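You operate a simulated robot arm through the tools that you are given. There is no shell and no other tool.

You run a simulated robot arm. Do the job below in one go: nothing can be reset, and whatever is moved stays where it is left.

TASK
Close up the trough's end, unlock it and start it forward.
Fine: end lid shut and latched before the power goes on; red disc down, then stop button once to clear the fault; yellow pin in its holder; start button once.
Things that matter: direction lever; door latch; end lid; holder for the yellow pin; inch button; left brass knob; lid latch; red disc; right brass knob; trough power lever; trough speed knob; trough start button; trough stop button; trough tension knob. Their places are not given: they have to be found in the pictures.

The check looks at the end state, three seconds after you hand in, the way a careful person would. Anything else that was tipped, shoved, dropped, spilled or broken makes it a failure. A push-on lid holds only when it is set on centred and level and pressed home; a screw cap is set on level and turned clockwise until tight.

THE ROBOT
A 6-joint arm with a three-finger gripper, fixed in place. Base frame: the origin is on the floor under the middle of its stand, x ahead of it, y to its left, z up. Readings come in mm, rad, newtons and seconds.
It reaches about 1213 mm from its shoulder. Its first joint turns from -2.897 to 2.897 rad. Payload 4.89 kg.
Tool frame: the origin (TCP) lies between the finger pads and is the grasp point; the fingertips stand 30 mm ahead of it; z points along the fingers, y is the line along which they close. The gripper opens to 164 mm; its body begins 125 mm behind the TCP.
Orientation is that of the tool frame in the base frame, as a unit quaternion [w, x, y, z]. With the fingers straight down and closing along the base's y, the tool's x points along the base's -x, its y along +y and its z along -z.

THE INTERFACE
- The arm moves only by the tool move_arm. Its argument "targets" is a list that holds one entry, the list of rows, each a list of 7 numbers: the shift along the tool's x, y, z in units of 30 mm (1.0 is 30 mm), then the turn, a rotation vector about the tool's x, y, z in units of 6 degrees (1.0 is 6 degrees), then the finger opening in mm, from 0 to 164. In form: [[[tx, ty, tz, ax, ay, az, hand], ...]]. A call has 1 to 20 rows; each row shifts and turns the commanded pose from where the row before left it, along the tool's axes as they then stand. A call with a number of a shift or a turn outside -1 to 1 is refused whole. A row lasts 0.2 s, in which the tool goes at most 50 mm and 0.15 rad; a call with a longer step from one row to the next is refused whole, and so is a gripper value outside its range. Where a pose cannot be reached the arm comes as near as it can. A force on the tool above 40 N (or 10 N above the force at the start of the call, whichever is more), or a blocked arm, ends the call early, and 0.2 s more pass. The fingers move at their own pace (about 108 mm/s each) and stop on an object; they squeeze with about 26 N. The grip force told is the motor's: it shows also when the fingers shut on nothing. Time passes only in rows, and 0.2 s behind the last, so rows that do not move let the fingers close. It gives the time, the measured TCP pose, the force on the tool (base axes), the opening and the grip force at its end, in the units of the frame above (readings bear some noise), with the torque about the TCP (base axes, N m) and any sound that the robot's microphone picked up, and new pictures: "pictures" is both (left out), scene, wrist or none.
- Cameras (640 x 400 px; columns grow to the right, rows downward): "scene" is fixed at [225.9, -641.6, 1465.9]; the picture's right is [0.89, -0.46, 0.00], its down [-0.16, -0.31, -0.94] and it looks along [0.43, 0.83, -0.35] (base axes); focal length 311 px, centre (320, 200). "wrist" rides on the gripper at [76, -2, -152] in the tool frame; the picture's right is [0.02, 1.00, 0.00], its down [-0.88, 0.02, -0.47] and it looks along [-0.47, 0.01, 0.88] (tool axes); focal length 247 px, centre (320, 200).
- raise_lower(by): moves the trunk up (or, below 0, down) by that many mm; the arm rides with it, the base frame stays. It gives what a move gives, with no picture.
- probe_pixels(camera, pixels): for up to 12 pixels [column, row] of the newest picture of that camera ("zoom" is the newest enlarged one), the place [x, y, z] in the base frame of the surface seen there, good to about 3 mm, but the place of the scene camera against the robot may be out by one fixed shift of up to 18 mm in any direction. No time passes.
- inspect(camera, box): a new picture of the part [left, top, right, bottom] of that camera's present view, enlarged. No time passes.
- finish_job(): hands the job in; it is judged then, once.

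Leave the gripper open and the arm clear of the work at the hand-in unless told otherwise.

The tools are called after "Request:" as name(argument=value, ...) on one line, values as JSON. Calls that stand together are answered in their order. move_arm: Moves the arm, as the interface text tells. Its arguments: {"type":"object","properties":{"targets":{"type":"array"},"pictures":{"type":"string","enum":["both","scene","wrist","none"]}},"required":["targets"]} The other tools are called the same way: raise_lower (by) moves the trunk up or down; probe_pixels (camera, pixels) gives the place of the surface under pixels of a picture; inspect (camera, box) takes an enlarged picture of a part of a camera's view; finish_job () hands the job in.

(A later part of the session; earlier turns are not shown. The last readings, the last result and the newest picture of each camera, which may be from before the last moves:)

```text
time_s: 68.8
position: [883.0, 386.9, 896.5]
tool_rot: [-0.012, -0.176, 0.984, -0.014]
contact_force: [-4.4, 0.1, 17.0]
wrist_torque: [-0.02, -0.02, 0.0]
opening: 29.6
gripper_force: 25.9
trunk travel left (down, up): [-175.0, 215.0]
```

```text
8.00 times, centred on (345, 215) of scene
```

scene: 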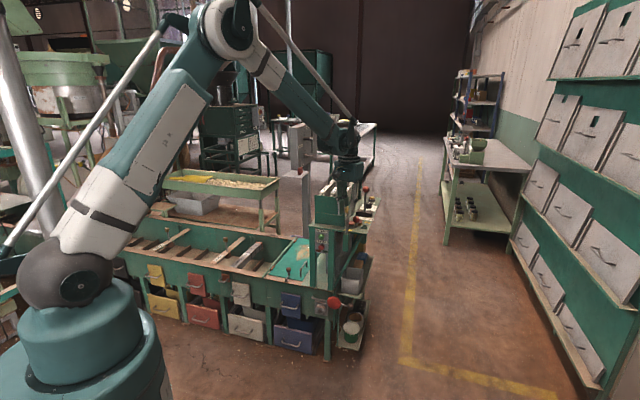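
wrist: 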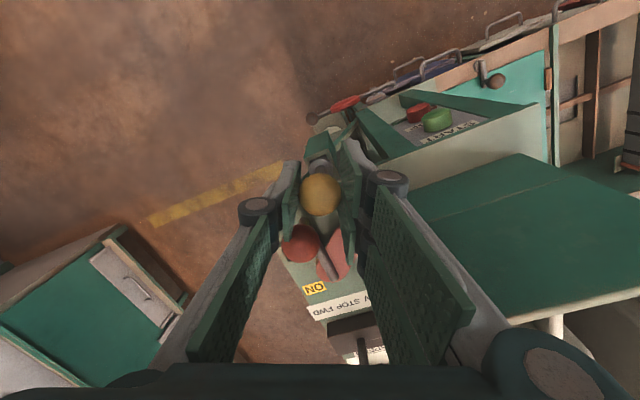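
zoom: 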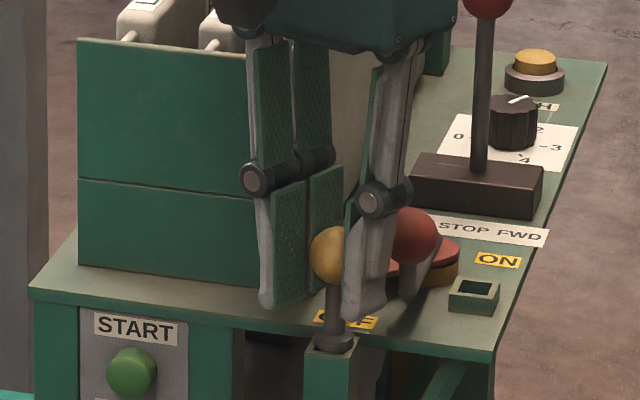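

The collar is seated (17 N up, z=896.5). I open modestly and lift straight up.

Request:
move_arm(targets=[[[0, 0, -0.04, 0, 0, 0, 46], [0, 0, 0, 0, 0, 0, 46], [0.015, -0.012, -0.5, 0, 0, 0, 46], [0.03, -0.023, -1, 0, 0, 0, 46], [0.03, -0.023, -1, 0, 0, 0, 46], [0.03, -0.023, -1, 0, 0, 0, 46], [0.03, -0.023, -1, 0, 0, 0, 46]]], pictures="both")

Request:
inspect(camera="scene", box=[320, 190, 370, 240])

Request:
inspect(camera="wrist", box=[260, 90, 420, 220])

```text
time_s: 70.4
position: [883.2, 389.0, 1031.4]
tool_rot: [-0.013, -0.178, 0.984, -0.014]
contact_force: [1.1, 0.4, -0.4]
wrist_torque: [-0.06, 0.1, -0.02]
opening: 45.9
gripper_force: 0.1
trunk travel left (down, up): [-175.0, 215.0]
```

scene: 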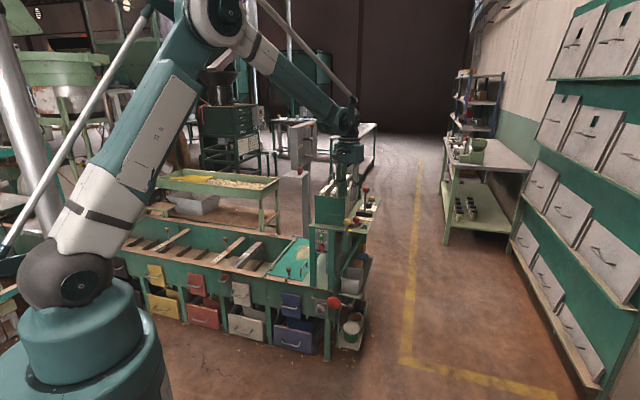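
wrist: 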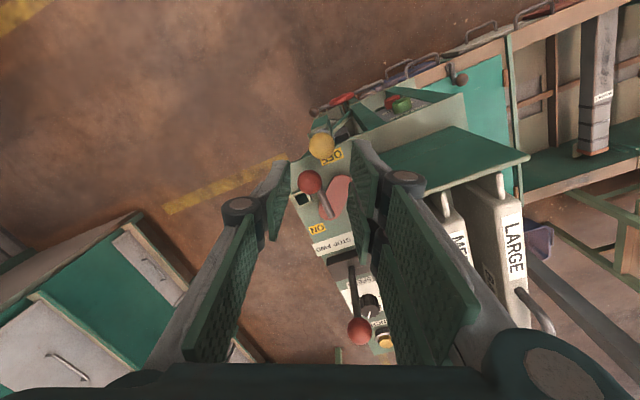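

```text
8.00 times, centred on (345, 215) of scene
```

zoom: 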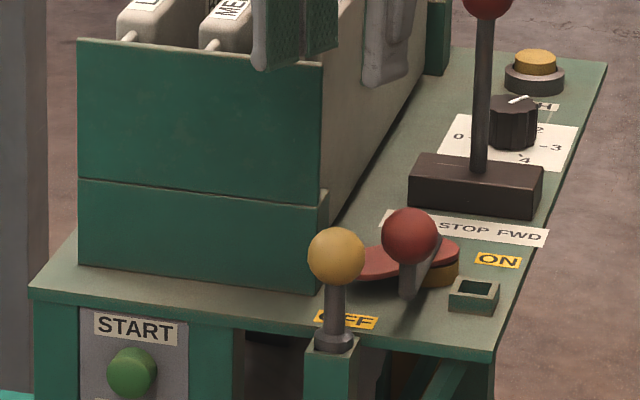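

```text
3.08 times, centred on (340, 155) of wrist
```

zoom: 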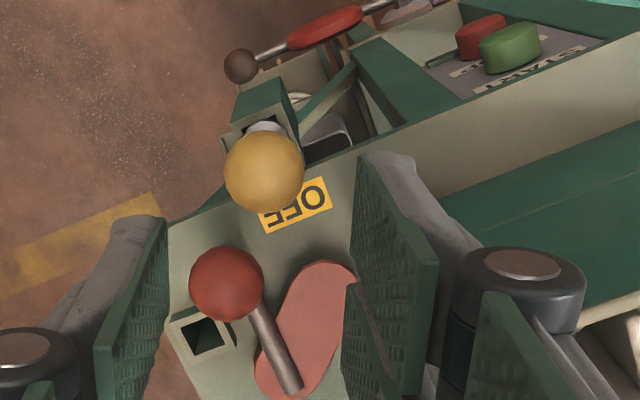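

The pin stands upright in its holder with the collar on the rim. Next is the direction lever (before power). I'll rise, yaw to station alignment and pitch the tool forward about 40°, to reach its ball at u≈390, v≈1112, z≈985.

Request:
move_arm(targets=[[[0, 0, -1, 0, 0, 0, 46], [0, 0, -1, 0, 0, 0, 46], [0, 0, -0.5, 0, 0, -0.833, 46], [0, 0, 0, 0, 0, -0.833, 46], [0, 0, 0, 0, 0, -0.833, 46], [0, 0, 0, 0, 0, -0.833, 46], [0, 0, 0, 0, 0, -0.833, 46], [0, 0, 0, 0, -1, 0, 46], [0, 0, 0, 0, -1, 0, 46], [0, 0, 0, 0, -1, 0, 46], [0, 0, 0, 0, -1, 0, 46], [0, 0, 0, 0, -1, 0, 46], [0, 0, 0, 0, -1, 0, 46], [0, 0, 0, 0, -1, 0, 46]]], pictures="wrist")

```text
time_s: 73.4
position: [884.7, 392.5, 1106.5]
tool_rot: [0.318, -0.364, 0.866, 0.128]
contact_force: [0.3, 0.4, 0.5]
wrist_torque: [-0.01, -0.01, 0.01]
opening: 45.8
gripper_force: 0.0
trunk travel left (down, up): [-175.0, 215.0]
```

wrist: 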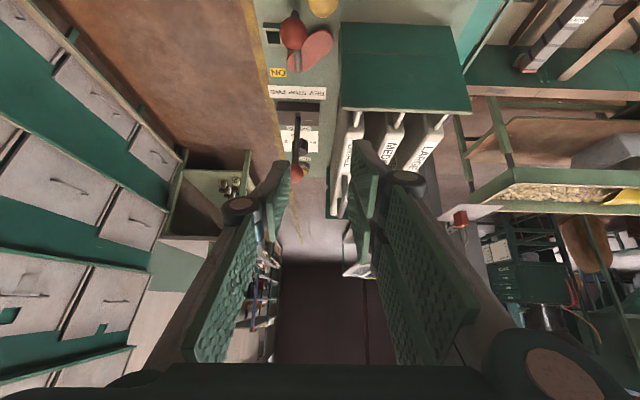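

Request:
inspect(camera="wrist", box=[250, 80, 370, 220])

Request:
probe_pixels(camera="wrist", pixels=[[297, 172], [296, 165], [293, 175], [301, 172], [297, 150], [298, 125], [285, 105], [325, 105], [350, 170], [345, 240]])

```text
2.86 times, centred on (310, 150) of wrist
```

zoom: 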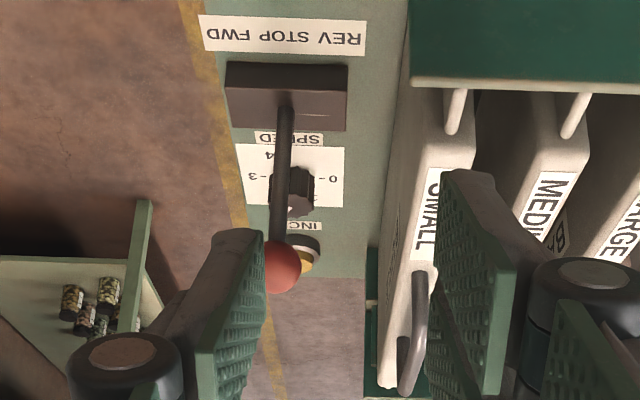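

```text
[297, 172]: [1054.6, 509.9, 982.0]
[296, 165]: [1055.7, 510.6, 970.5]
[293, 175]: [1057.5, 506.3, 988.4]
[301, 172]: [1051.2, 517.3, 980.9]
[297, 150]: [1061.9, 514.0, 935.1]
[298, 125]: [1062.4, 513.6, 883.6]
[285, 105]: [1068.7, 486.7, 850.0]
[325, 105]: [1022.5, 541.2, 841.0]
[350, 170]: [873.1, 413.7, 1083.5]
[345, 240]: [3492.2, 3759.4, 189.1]
```

The lever ball is at u≈386, v≈1118, z≈985 and upright (STOP). FWD is on the +u side. I move to a standoff about 100 mm short of the ball along the tool axis.

Request:
move_arm(targets=[[[-0.571, -0.26, 0.823, 0, 0, 0, 54], [-0.571, -0.26, 0.823, 0, 0, 0, 54], [-0.571, -0.26, 0.823, 0, 0, 0, 54], [-0.571, -0.26, 0.823, 0, 0, 0, 54], [-0.571, -0.26, 0.823, 0, 0, 0, 54]]], pictures="both")

Request:
inspect(camera="wrist", box=[230, 60, 410, 220])

```text
time_s: 74.6
position: [1013.4, 467.0, 1067.2]
tool_rot: [0.318, -0.364, 0.866, 0.127]
contact_force: [-0.7, -0.4, 1.0]
wrist_torque: [-0.01, -0.06, -0.06]
opening: 54.0
gripper_force: 0.0
trunk travel left (down, up): [-175.0, 215.0]
```

scene: 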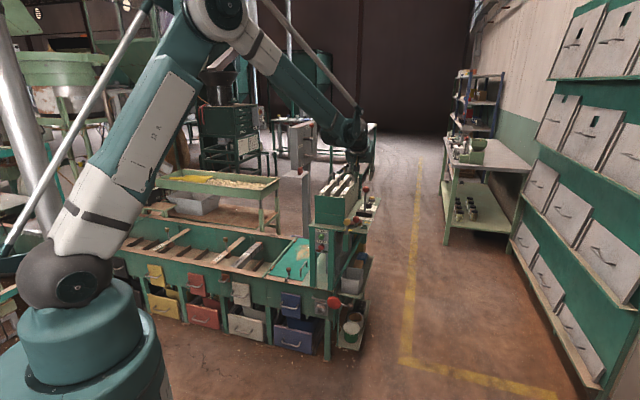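
wrist: 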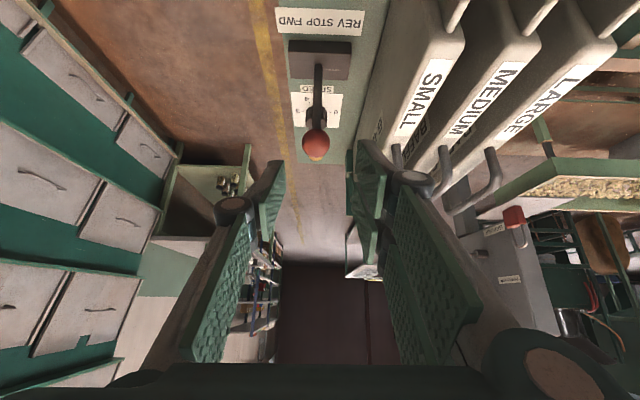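

```text
2.50 times, centred on (320, 140) of wrist
```

zoom: 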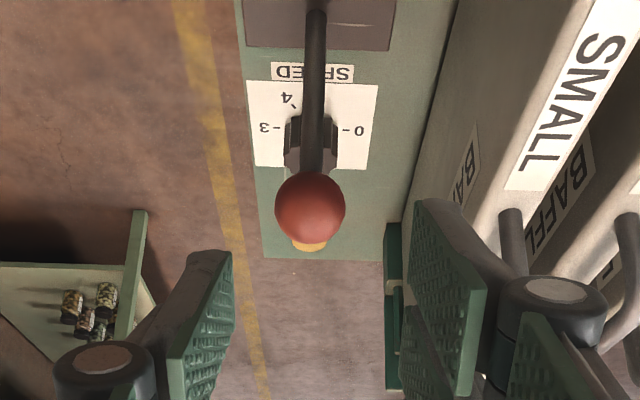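

Request:
probe_pixels(camera="wrist", pixels=[[395, 148], [400, 165], [352, 155], [410, 180], [372, 165], [316, 143], [308, 143], [324, 143]])

```text
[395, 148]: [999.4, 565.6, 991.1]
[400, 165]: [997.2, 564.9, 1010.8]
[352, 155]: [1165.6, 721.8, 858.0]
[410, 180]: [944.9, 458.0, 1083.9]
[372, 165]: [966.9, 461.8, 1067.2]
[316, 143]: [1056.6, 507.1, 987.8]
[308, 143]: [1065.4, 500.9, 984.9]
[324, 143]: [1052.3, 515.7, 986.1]
```

Clearances are fine (handle at u≈306, fingers' outer side at about u≈330). Advancing along the tool axis to straddle the ball.

Request:
move_arm(targets=[[[0.01, -0.022, 0.83, 0, 0, 0, 54], [0.01, -0.022, 0.83, 0, 0, 0, 54], [0.01, -0.022, 0.83, 0, 0, 0, 54], [0.01, -0.022, 0.83, 0, 0, 0, 54]]], pictures="both")

Request:
inspect(camera="wrist", box=[230, 80, 410, 240])

```text
time_s: 75.6
position: [1059.1, 507.5, 990.5]
tool_rot: [0.318, -0.364, 0.866, 0.129]
contact_force: [-0.1, -0.8, 1.3]
wrist_torque: [-0.02, -0.05, 0.01]
opening: 53.7
gripper_force: 0.0
trunk travel left (down, up): [-175.0, 215.0]
```

scene: 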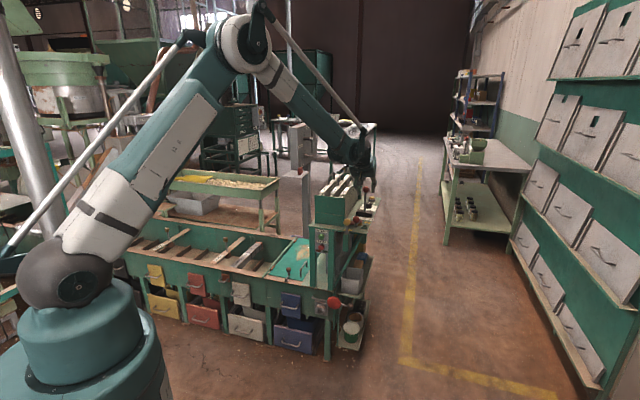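
wrist: 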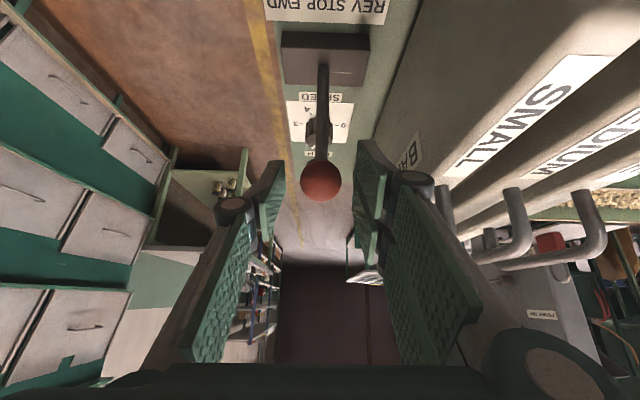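

```text
2.50 times, centred on (320, 160) of wrist
```

zoom: 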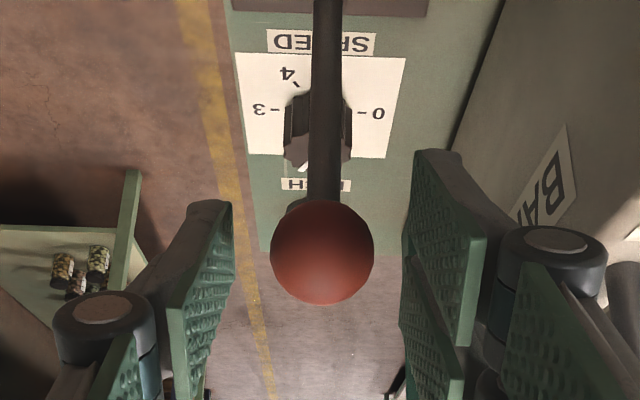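

Straddled. I push toward +u (FWD) in 6 mm steps.

Request:
move_arm(targets=[[[0, -0.2, 0, 0, 0, 0, 50], [0, -0.2, 0, 0, 0, 0, 50], [0, -0.2, 0, 0, 0, 0, 50], [0, -0.2, 0, 0, 0, 0, 50], [0, -0.2, 0, 0, 0, 0, 50]]], pictures="wrist")

Request:
inspect(camera="scene", box=[330, 170, 400, 230])

```text
time_s: 76.8
position: [1081.5, 487.9, 990.1]
tool_rot: [0.317, -0.364, 0.866, 0.128]
contact_force: [-1.2, 0.7, -0.3]
wrist_torque: [-0.01, -0.01, 0.02]
opening: 50.3
gripper_force: 0.3
trunk travel left (down, up): [-175.0, 215.0]
```

wrist: 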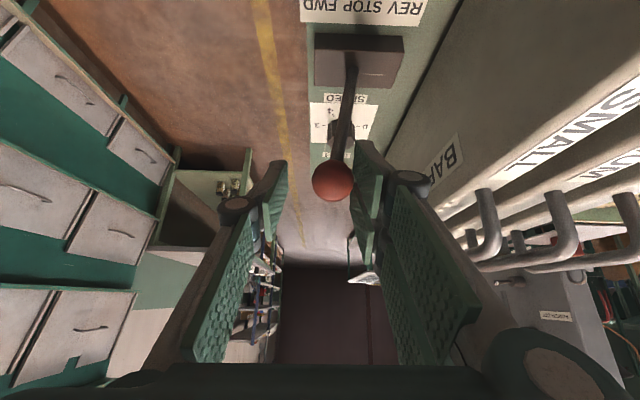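

```text
6.67 times, centred on (365, 200) of scene
```

zoom: 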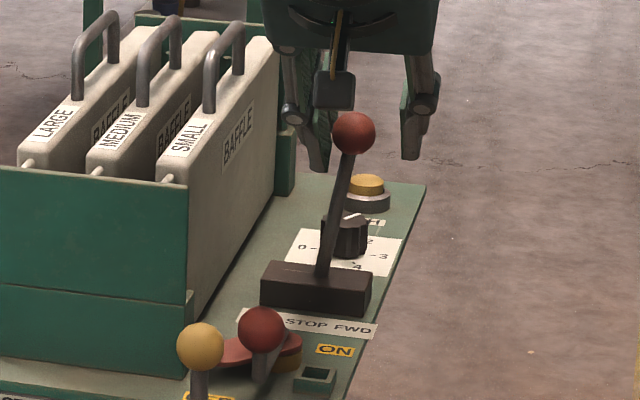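

The lever is tilting toward FWD. I continue until it stops.

Request:
move_arm(targets=[[[0, -0.2, 0, 0, 0, 0, 50], [0.01, -0.2, 0.015, 0, 0, 0, 50], [0.01, -0.2, 0.02, 0, 0, 0, 50], [0.02, -0.2, 0.03, 0, 0, 0, 50], [0.02, -0.2, 0.03, 0, 0, 0, 50], [0.02, -0.2, 0.03, 0, 0, 0, 50]]], pictures="wrist")

Request:
inspect(camera="scene", box=[330, 170, 400, 230])

```text
time_s: 78.2
position: [1107.2, 463.9, 985.9]
tool_rot: [0.316, -0.365, 0.866, 0.128]
contact_force: [-0.8, 0.5, 0.8]
wrist_torque: [-0.04, -0.01, -0.06]
opening: 49.8
gripper_force: 0.2
trunk travel left (down, up): [-175.0, 215.0]
```

wrist: 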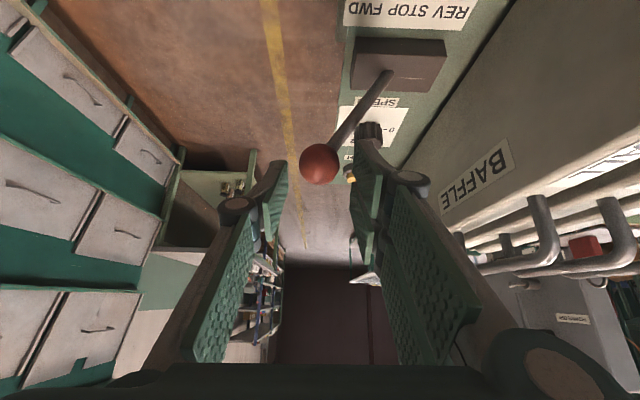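

```text
6.67 times, centred on (365, 200) of scene
```

zoom: 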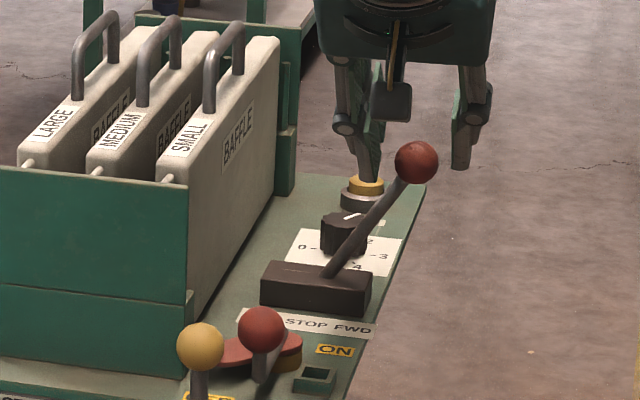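

The lever jumped ahead of the fingers into FWD. I probe it and nudge gently to check it is at its end.

Request:
probe_pixels(camera="wrist", pixels=[[320, 163], [310, 163], [330, 163], [355, 115], [385, 78]])

Request:
move_arm(targets=[[[0, -0.2, 0, 0, 0, 0, 50], [0, -0.15, 0, 0, 0, 0, 50], [0, -0.1, 0, 0, 0, 0, 50]]], pictures="wrist")

```text
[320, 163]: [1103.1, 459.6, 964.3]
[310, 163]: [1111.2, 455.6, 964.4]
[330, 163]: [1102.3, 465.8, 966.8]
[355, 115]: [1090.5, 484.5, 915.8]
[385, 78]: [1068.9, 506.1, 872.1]
```

```text
time_s: 79.0
position: [1116.1, 455.3, 987.0]
tool_rot: [0.316, -0.364, 0.867, 0.128]
contact_force: [-5.9, 8.1, -3.8]
wrist_torque: [0.1, 0.2, 0.03]
opening: 54.2
gripper_force: 5.2
trunk travel left (down, up): [-175.0, 215.0]
```

wrist: 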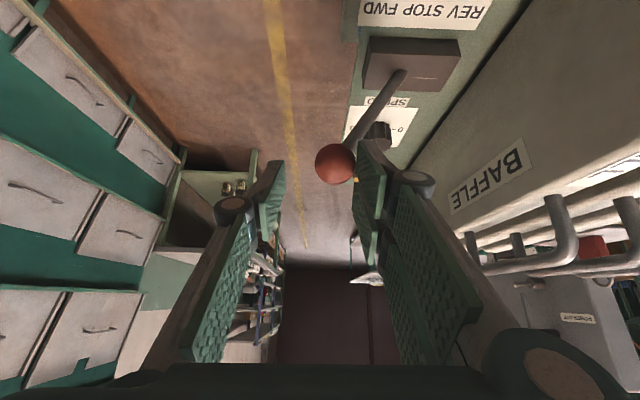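

It is at its end stop (10 N resistance), so the direction lever is in FWD. I recentre and withdraw along the tool axis.

Request:
move_arm(targets=[[[0, 0.35, 0, 0, 0, 0, 56], [0, 0, -0.8, 0, 0, 0, 60], [0, 0, -0.9, 0, 0, 0, 60], [0, 0, -0.9, 0, 0, 0, 60], [0, 0, -0.9, 0, 0, 0, 60], [0, 0, -0.9, 0, 0, 0, 60]]], pictures="both")

Request:
inspect(camera="scene", box=[330, 170, 400, 230])

```text
time_s: 80.4
position: [1050.3, 401.6, 1087.0]
tool_rot: [0.316, -0.365, 0.866, 0.127]
contact_force: [0.7, 0.4, -1.8]
wrist_torque: [0.01, 0.05, 0.02]
opening: 59.9
gripper_force: 0.1
trunk travel left (down, up): [-175.0, 215.0]
```

scene: 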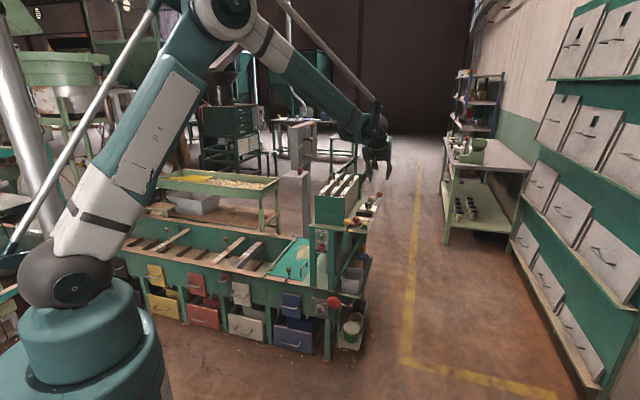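
wrist: 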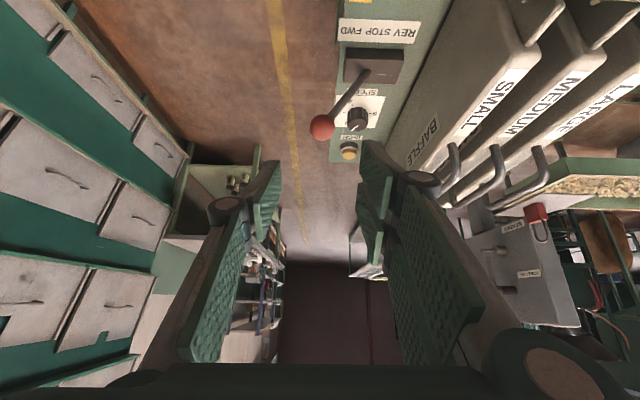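

```text
6.67 times, centred on (365, 200) of scene
```

zoom: 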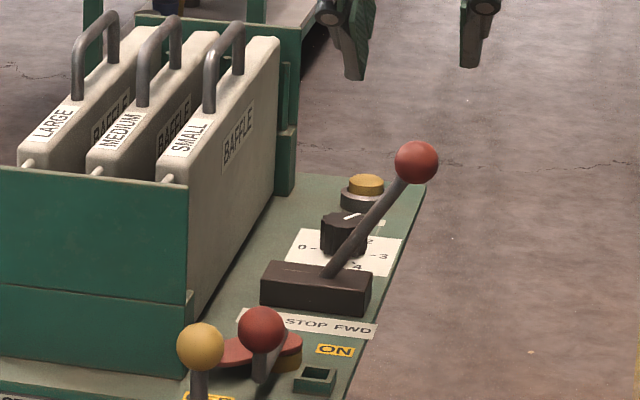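

The direction lever rests in FWD. Now the power lever. I'll bring the tool vertical and yaw to about -20°, which keeps the fingers well clear of the yellow pin's ball next to the red ball.

Request:
move_arm(targets=[[[0, 0, 0, 0, 1, 0, 60], [0, 0, 0, 0, 1, 0, 60], [0, 0, 0, 0, 1, 0, 60], [0, 0, 0, 0, 1, 0, 60], [0, 0, 0, 0, 1, 0, 60], [0, 0, 0, 0, 1, 0, 60], [0, 0, 0, 0, 0.65, 0, 60], [0, 0, 0, 0, 0, 1, 60], [0, 0, 0, 0, 0, 1, 60], [0, 0, 0, 0, 0, 1, 60], [0, 0, 0, 0, 0, 1, 60], [0, 0, 0, 0, 0, 1, 60], [0, 0, 0, 0, 0, 1, 60], [0, 0, 0, 0, 0, 1, 60], [0, 0, 0, 0, 0, 1, 60], [0, 0, 0, 0, 0, 1, 60], [0, 0, 0, 0, 0, 1, 60], [0, 0, 0, 0, 0, 0.83, 60]]], pictures="none")

```text
time_s: 84.2
position: [1051.9, 400.6, 1087.0]
tool_rot: [0.004, 0.171, 0.985, -0.003]
contact_force: [-0.5, -1.0, 0.5]
wrist_torque: [0.01, -0.01, 0.03]
opening: 60.0
gripper_force: 0.1
trunk travel left (down, up): [-175.0, 215.0]
```

Request:
move_arm(targets=[[[0.935, -0.42, 0, 0, 0, 0, 60], [0.935, -0.42, 0, 0, 0, 0, 60], [0.935, -0.42, 0, 0, 0, 0, 60], [0.935, -0.42, 0, 0, 0, 0, 60], [0, 0, 0.9, 0, 0, 0, 60], [0, 0, 0.9, 0, 0, 0, 60], [0, 0, 0.9, 0, 0, 0, 60]]], pictures="both")

Request:
inspect(camera="wrist", box=[230, 80, 420, 230])

```text
time_s: 85.8
position: [930.4, 390.8, 1003.1]
tool_rot: [0.004, 0.17, 0.985, -0.003]
contact_force: [0.2, 0.9, 0.3]
wrist_torque: [0.01, -0.02, 0.0]
opening: 60.0
gripper_force: 0.1
trunk travel left (down, up): [-175.0, 215.0]
```

scene: 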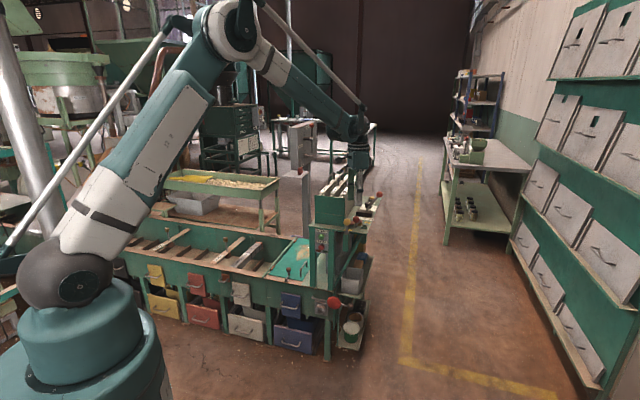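
wrist: 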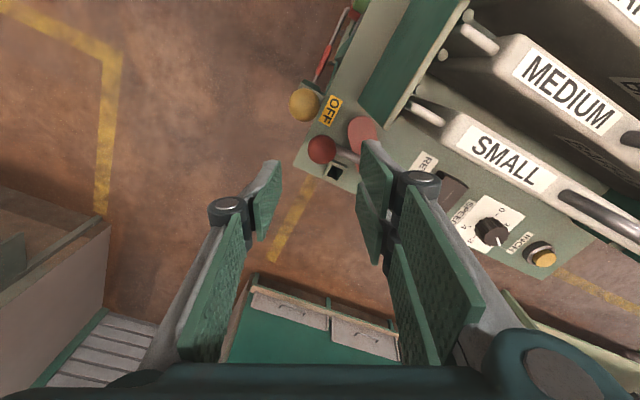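

```text
2.67 times, centred on (325, 155) of wrist
```

zoom: 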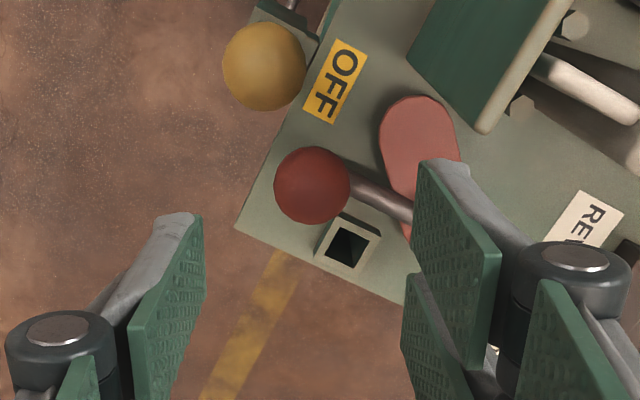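

Request:
probe_pixels(camera="wrist", pixels=[[322, 149], [312, 149], [332, 149], [322, 160], [322, 140], [345, 158], [355, 163], [362, 130], [350, 150], [303, 105]])

```text
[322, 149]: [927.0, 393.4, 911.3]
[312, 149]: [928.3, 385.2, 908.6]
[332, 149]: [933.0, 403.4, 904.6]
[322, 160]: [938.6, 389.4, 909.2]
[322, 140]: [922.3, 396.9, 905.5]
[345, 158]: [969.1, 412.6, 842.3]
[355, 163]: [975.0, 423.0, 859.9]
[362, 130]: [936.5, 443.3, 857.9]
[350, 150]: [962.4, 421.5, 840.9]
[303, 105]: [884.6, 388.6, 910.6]
```

Ball centre ≈(930.5, 393.7), top z≈911. I descend to z≈908 with the fingers open, then grip.

Request:
move_arm(targets=[[[0.03, 0.09, 0.79, 0, 0, 0, 60], [0, 0, 0.79, 0, 0, 0, 56], [0, 0, 0.79, 0, 0, 0, 52], [0, 0, 0.79, 0, 0, 0, 52], [0, 0, 0, 0, 0, 0, 20], [0, 0, 0, 0, 0, 0, 10], [0, 0, 0, 0, 0, 0, 10]]], pictures="both")

Request:
inspect(camera="wrist", box=[230, 100, 420, 250])

Request:
inspect(camera="scene", box=[330, 190, 390, 240])

```text
time_s: 87.4
position: [928.5, 393.6, 908.0]
tool_rot: [0.005, 0.169, 0.986, -0.002]
contact_force: [13.9, 12.4, 1.6]
wrist_torque: [0.15, -0.51, -0.01]
opening: 30.7
gripper_force: 45.2
trunk travel left (down, up): [-175.0, 215.0]
```

scene: 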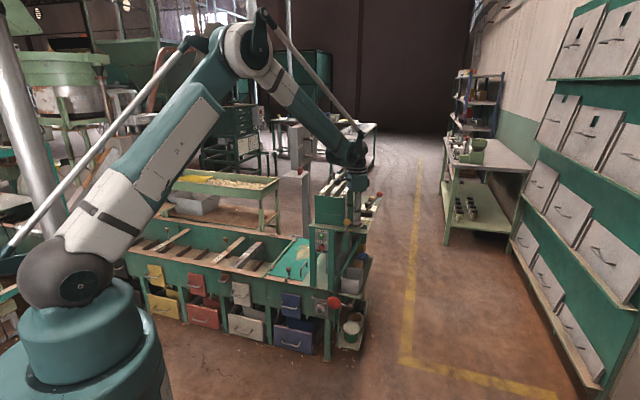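
wrist: 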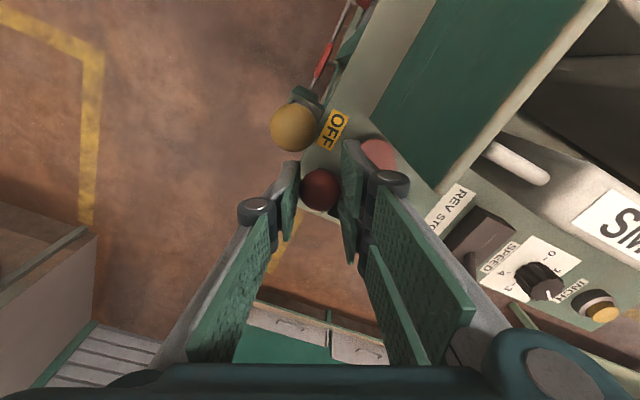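

```text
2.67 times, centred on (325, 175) of wrist
```

zoom: 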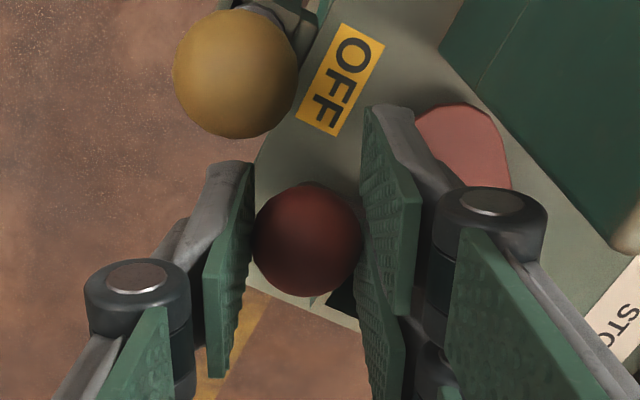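

```text
8.00 times, centred on (360, 215) of scene
```

zoom: 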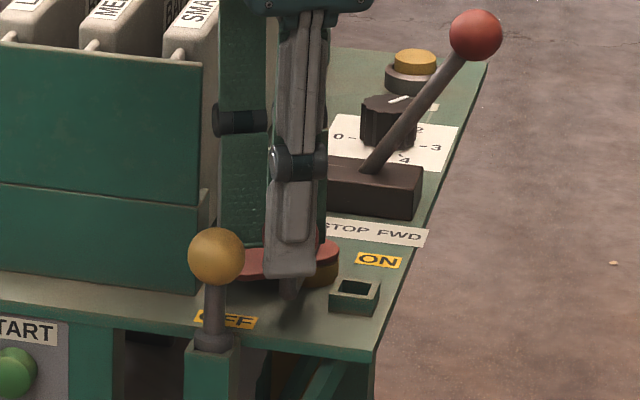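

Gripped (30.7). I drag the ball along its arc toward +u in 5° steps, watching forces.

Request:
move_arm(targets=[[[-0.212, -0.036, 0, 0, 0, 0, 10], [-0.196, -0.064, 0, 0, 0, 0, 10], [-0.201, -0.047, 0, 0, 0, 0, 10]]], pictures="wrist")

Request:
inspect(camera="scene", box=[330, 190, 390, 240])

```text
time_s: 88.2
position: [943.4, 382.9, 909.3]
tool_rot: [0.003, 0.169, 0.986, -0.002]
contact_force: [2.2, 16.2, -11.9]
wrist_torque: [0.37, 0.19, 0.46]
opening: 30.5
gripper_force: 45.2
trunk travel left (down, up): [-175.0, 215.0]
```

wrist: 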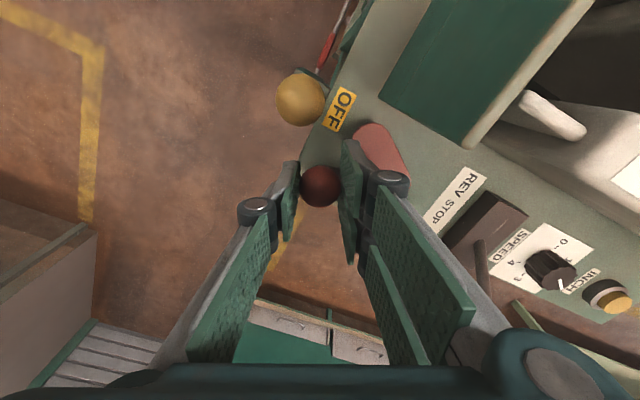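

```text
8.00 times, centred on (360, 215) of scene
```

zoom: 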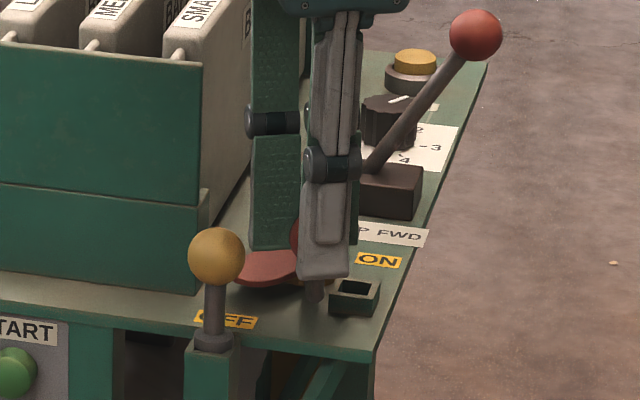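

The lever turns. I continue with a slight inward correction.

Request:
move_arm(targets=[[[-0.219, 0.001, 0, 0, 0, 0, 10], [-0.211, -0.002, 0, 0, 0, 0, 10], [-0.211, 0.016, 0, 0, 0, 0, 10], [-0.205, 0.025, 0, 0, 0, 0, 10]]], pictures="wrist")

Request:
inspect(camera="wrist", box=[230, 80, 420, 230])

Request:
inspect(camera="scene", box=[330, 190, 390, 240])

```text
time_s: 89.2
position: [969.2, 373.7, 910.1]
tool_rot: [0.004, 0.17, 0.985, -0.004]
contact_force: [-10.2, -15.0, -8.3]
wrist_torque: [-0.13, 0.69, 0.39]
opening: 30.2
gripper_force: 45.2
trunk travel left (down, up): [-175.0, 215.0]
```

wrist: 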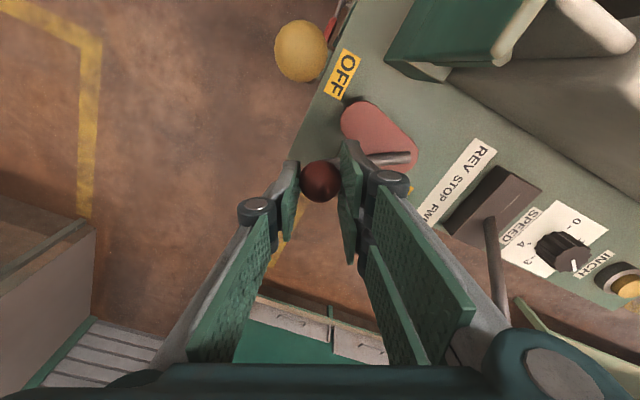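

```text
2.67 times, centred on (325, 155) of wrist
```

zoom: 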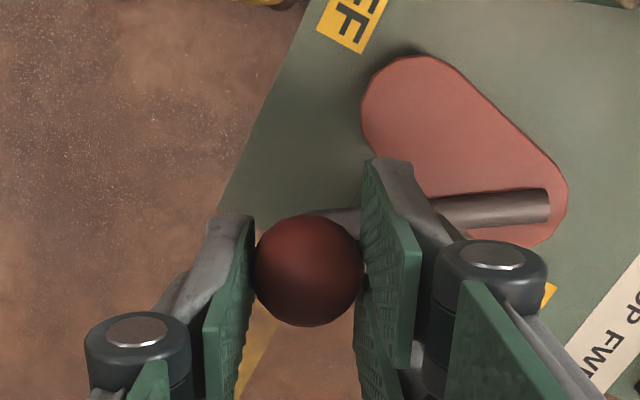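

```text
8.00 times, centred on (360, 215) of scene
```

zoom: 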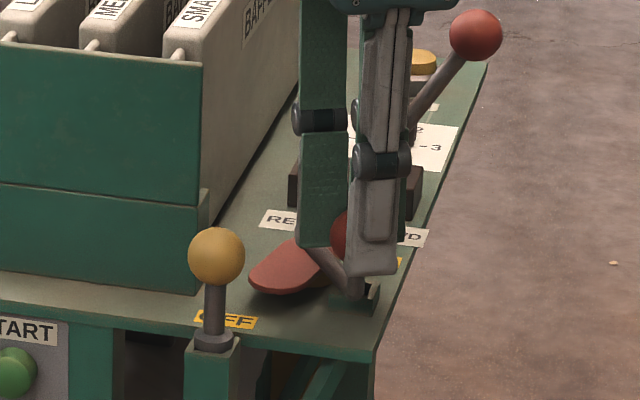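

Request:
probe_pixels(camera="zoom", pixels=[[545, 205], [510, 208], [470, 213], [345, 220], [310, 270], [420, 100], [545, 190], [500, 195]])

```text
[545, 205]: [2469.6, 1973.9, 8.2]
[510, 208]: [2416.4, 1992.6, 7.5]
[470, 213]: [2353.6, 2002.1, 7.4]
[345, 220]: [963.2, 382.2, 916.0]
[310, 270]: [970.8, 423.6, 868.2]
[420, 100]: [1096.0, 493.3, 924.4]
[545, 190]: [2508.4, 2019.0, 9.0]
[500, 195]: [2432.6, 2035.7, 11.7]
```

Request:
probe_pixels(camera="wrist", pixels=[[408, 157], [396, 158], [384, 160], [366, 118], [400, 140], [323, 181], [412, 150], [408, 165]])

```text
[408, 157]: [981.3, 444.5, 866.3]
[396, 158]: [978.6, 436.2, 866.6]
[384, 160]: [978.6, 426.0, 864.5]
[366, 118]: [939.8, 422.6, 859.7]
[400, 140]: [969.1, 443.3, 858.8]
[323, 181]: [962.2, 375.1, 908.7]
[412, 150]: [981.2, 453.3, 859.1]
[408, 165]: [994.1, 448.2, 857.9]
```

The hub fits at about u=382, v=1002, r≈65.5, and the lever is at about 36°. Continuing along the fitted arc.

Request:
move_arm(targets=[[[-0.186, 0.003, 0, 0, 0, 0, 10], [-0.218, 0.077, 0, 0, 0, 0, 10], [-0.205, 0.098, 0, 0, 0, 0, 10], [-0.194, 0.12, 0, 0, 0, 0, 10]]], pictures="wrist")

Request:
inspect(camera="scene", box=[330, 190, 390, 240])

```text
time_s: 90.2
position: [989.6, 371.2, 911.7]
tool_rot: [0.004, 0.172, 0.985, -0.003]
contact_force: [0.4, -8.1, -4.2]
wrist_torque: [-0.23, -0.52, 0.1]
opening: 30.6
gripper_force: 44.7
trunk travel left (down, up): [-175.0, 215.0]
stopped in row 4: the force on the tool passed its limit at 42 N (the readings are from after the stop); the commanded pose is now the measured one
```

wrist: 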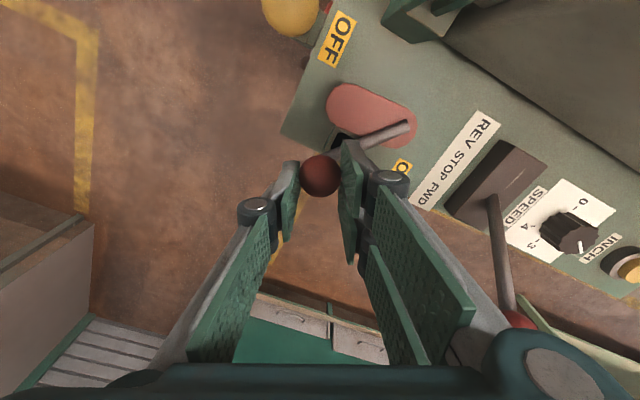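

```text
8.00 times, centred on (360, 215) of scene
```

zoom: 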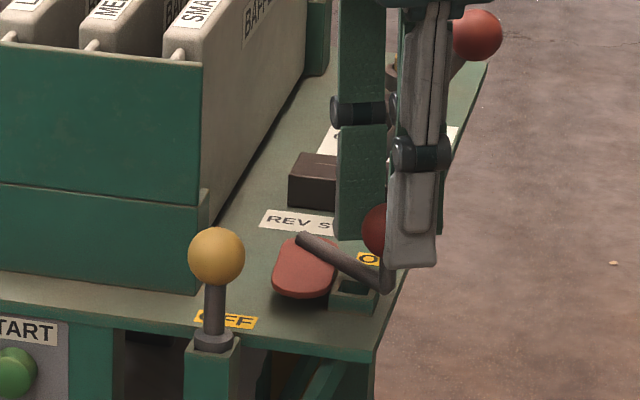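

Request:
probe_pixels(camera="wrist", pixels=[[406, 128], [394, 132], [382, 137], [372, 141], [320, 165], [320, 176], [345, 92], [330, 110], [414, 122], [398, 165], [343, 141]])

Request:
inspect(camera="wrist", box=[280, 60, 440, 200])

```text
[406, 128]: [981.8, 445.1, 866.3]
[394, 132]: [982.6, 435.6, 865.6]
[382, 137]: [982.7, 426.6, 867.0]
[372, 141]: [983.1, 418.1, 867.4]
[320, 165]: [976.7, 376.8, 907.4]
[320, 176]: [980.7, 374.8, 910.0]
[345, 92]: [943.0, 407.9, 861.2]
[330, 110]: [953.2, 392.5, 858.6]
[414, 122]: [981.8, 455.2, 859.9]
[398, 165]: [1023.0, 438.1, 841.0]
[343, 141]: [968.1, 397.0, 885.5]
```

```text
2.86 times, centred on (360, 130) of wrist
```

zoom: 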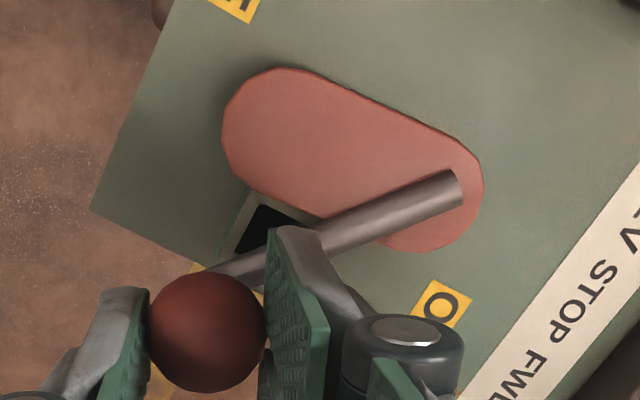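

Request:
inspect(camera="scene", box=[355, 215, 385, 235])

Request:
probe_pixels(camera="zoom", pixels=[[200, 250], [250, 300], [330, 330], [380, 340], [300, 330], [280, 345]])

```text
16.00 times, centred on (370, 225) of scene
```

zoom: 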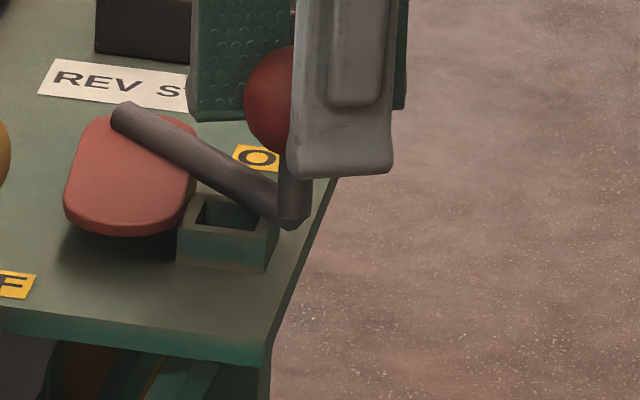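

```text
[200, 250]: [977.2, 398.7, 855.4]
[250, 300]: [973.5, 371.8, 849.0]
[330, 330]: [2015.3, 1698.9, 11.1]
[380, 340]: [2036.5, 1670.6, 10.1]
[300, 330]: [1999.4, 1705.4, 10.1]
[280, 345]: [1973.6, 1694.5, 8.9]
```

Request:
probe_pixels(camera="wrist", pixels=[[331, 142], [333, 138], [337, 133], [330, 147], [342, 128], [350, 134], [352, 138], [345, 134], [340, 131], [348, 131]])

Request:
inspect(camera="wrist", box=[315, 110, 375, 160])

```text
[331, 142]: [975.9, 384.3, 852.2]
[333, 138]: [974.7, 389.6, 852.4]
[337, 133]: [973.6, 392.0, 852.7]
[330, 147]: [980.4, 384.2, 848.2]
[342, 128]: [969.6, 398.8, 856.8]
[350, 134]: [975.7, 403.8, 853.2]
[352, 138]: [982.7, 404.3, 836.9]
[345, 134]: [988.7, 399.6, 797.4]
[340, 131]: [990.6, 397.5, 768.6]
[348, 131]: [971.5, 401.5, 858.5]
```

```text
8.00 times, centred on (345, 135) of wrist
```

zoom: 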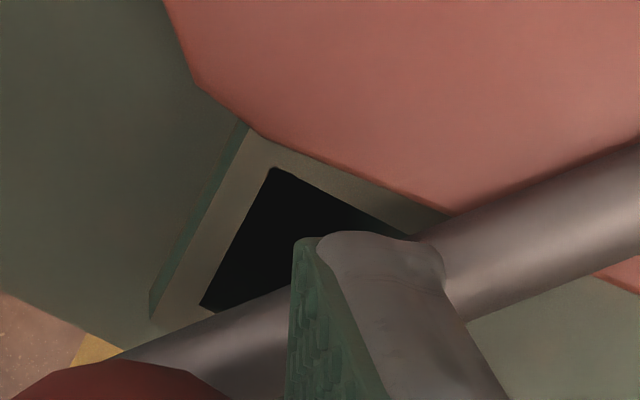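

The plate (underside above z≈853) passes over the empty socket rim (z≈852.5), so it shouldn't be blocked. I try two small tangential steps to see whether it was just a detent.

Request:
move_arm(targets=[[[-0.149, 0.073, 0, 0, 0, 0, 10], [-0.14, 0.085, 0, 0, 0, 0, 10]]], pictures="wrist")

```text
time_s: 90.8
position: [1002.6, 372.1, 911.3]
tool_rot: [0.005, 0.171, 0.985, -0.003]
contact_force: [-1.8, -26.8, -8.5]
wrist_torque: [-0.41, 0.19, 0.64]
opening: 30.8
gripper_force: 45.1
trunk travel left (down, up): [-175.0, 215.0]
```

wrist: 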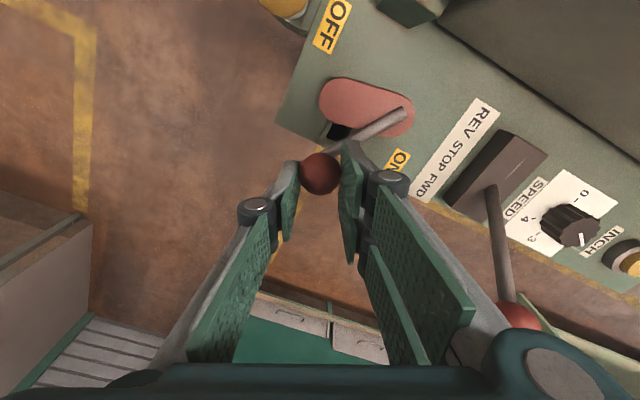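

Request:
probe_pixels(camera="wrist", pixels=[[403, 111], [392, 117], [380, 123], [368, 130], [320, 172], [310, 172], [330, 172], [413, 105], [410, 112]])

```text
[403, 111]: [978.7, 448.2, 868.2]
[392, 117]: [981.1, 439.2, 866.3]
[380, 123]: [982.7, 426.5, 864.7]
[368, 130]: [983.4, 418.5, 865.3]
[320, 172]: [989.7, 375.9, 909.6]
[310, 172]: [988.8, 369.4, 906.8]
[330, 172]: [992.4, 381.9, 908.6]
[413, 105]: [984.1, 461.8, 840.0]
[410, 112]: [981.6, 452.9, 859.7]
```

The ball is lagging in the pads: closing across the tangent makes it slip. I'll release, lift, and turn the tool so the fingers close along the lever's direction of travel (yaw ≈ -80°), then regrip.

Request:
move_arm(targets=[[[0, 0, 0, 0, 0, 0, 54], [0, 0, -0.5, 0, 0, 0, 60], [0, 0, -0.9, 0, 0, 0, 60], [0, 0, -0.9, 0, 0, 0, 60], [0, 0, 0, 0, 0, 1, 60], [0, 0, 0, 0, 0, 1, 60], [0, 0, 0, 0, 0, 1, 60], [0, 0, 0, 0, 0, 1, 60], [0, 0, 0, 0, 0, 1, 60], [0, 0, 0, 0, 0, 1, 60], [0, 0, 0, 0, 0, 1, 60], [0, 0, 0, 0, 0, 1, 60], [0, 0, 0, 0, 0, 1, 60], [0, 0, 0, 0, 0, 1, 60]]], pictures="both")

Request:
inspect(camera="wrist", box=[230, 80, 420, 230])

Request:
inspect(camera="scene", box=[330, 190, 390, 240])

```text
time_s: 93.8
position: [1001.2, 373.6, 979.4]
tool_rot: [0.005, 0.641, 0.767, -0.001]
contact_force: [-0.3, 0.1, 0.4]
wrist_torque: [0.01, -0.02, 0.02]
opening: 60.3
gripper_force: 0.0
trunk travel left (down, up): [-175.0, 215.0]
```

scene: 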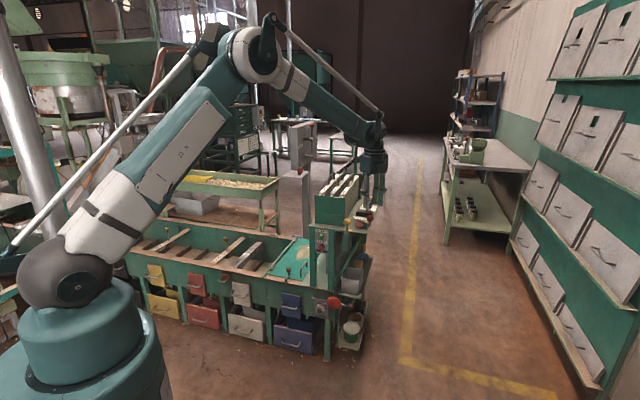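
wrist: 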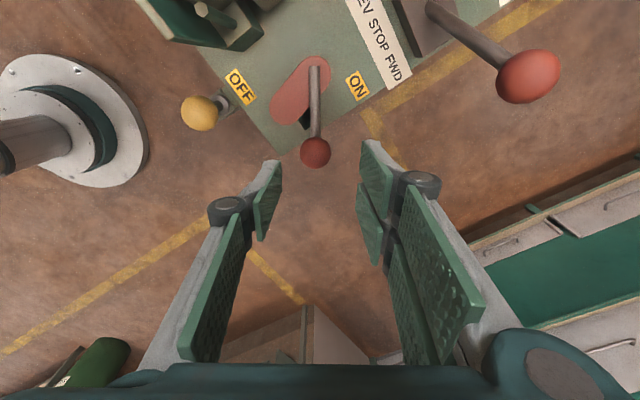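

```text
2.67 times, centred on (325, 155) of wrist
```

zoom: 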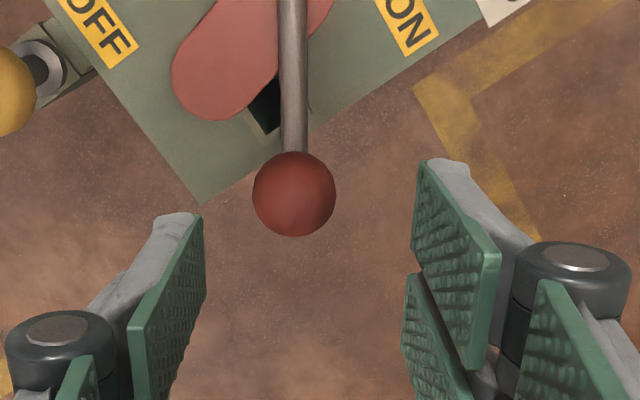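

```text
8.00 times, centred on (360, 215) of scene
```

zoom: 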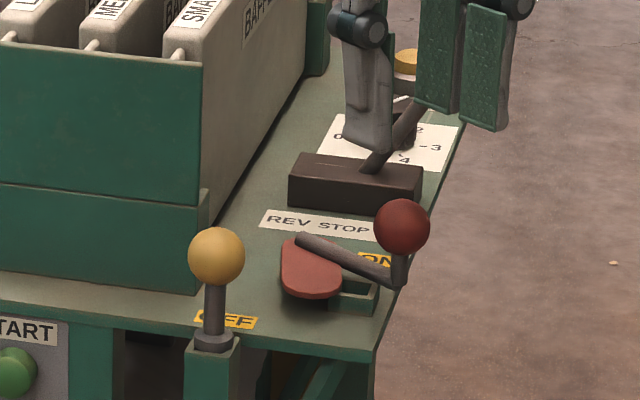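

The view is clear: the arm is midway (pointing to the picture's bottom), with OFF at left and ON at right. I probe the ball for the regrip.

Request:
probe_pixels(camera="wrist", pixels=[[316, 152], [306, 152], [326, 152], [316, 142], [316, 162], [315, 120], [314, 90], [313, 72]])

```text
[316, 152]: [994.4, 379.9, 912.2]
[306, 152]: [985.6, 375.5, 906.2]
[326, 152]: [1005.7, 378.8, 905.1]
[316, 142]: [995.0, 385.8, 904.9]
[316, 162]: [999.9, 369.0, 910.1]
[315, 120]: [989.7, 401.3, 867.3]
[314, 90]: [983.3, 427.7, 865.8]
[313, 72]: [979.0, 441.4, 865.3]
```

Ball centre ≈(996.5, 377), lever at about 60°. I recentre, descend to z≈905 and grip along the travel direction.

Request:
move_arm(targets=[[[0.139, -0.134, 0.6, 0, 0, 0, 60], [0, 0, 0.9, 0, 0, 0, 60], [0, 0, 0.97, 0, 0, 0, 56], [0, 0, 0, 0, 0, 0, 20], [0, 0, 0, 0, 0, 0, 10], [0, 0, 0, 0, 0, 0, 10]]], pictures="wrist")

Request:
inspect(camera="wrist", box=[230, 80, 420, 230])

```text
time_s: 95.2
position: [997.4, 375.1, 904.6]
tool_rot: [0.006, 0.641, 0.768, 0.0]
contact_force: [-5.6, -3.4, -10.1]
wrist_torque: [0.06, 0.1, 0.32]
opening: 29.9
gripper_force: 45.2
trunk travel left (down, up): [-175.0, 215.0]
```

wrist: 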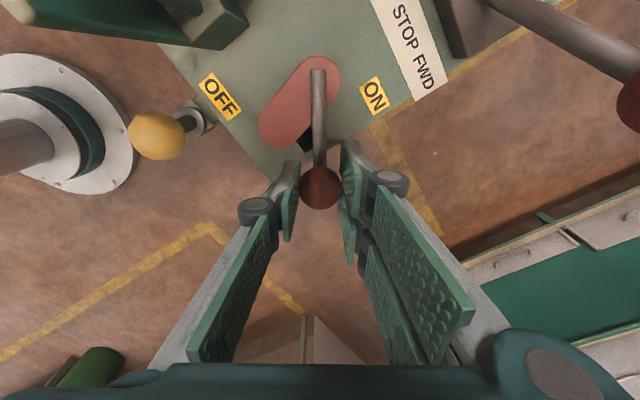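

```text
2.67 times, centred on (325, 155) of wrist
```

zoom: 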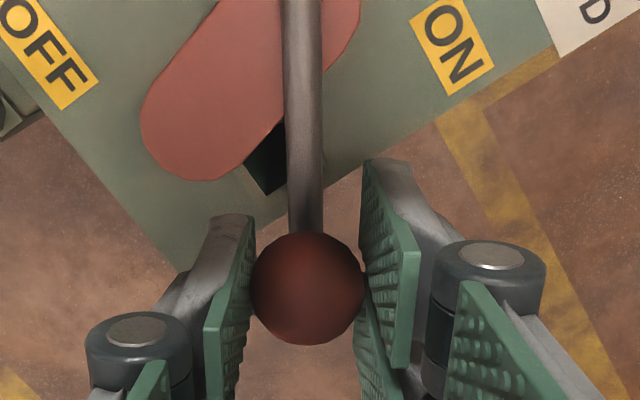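

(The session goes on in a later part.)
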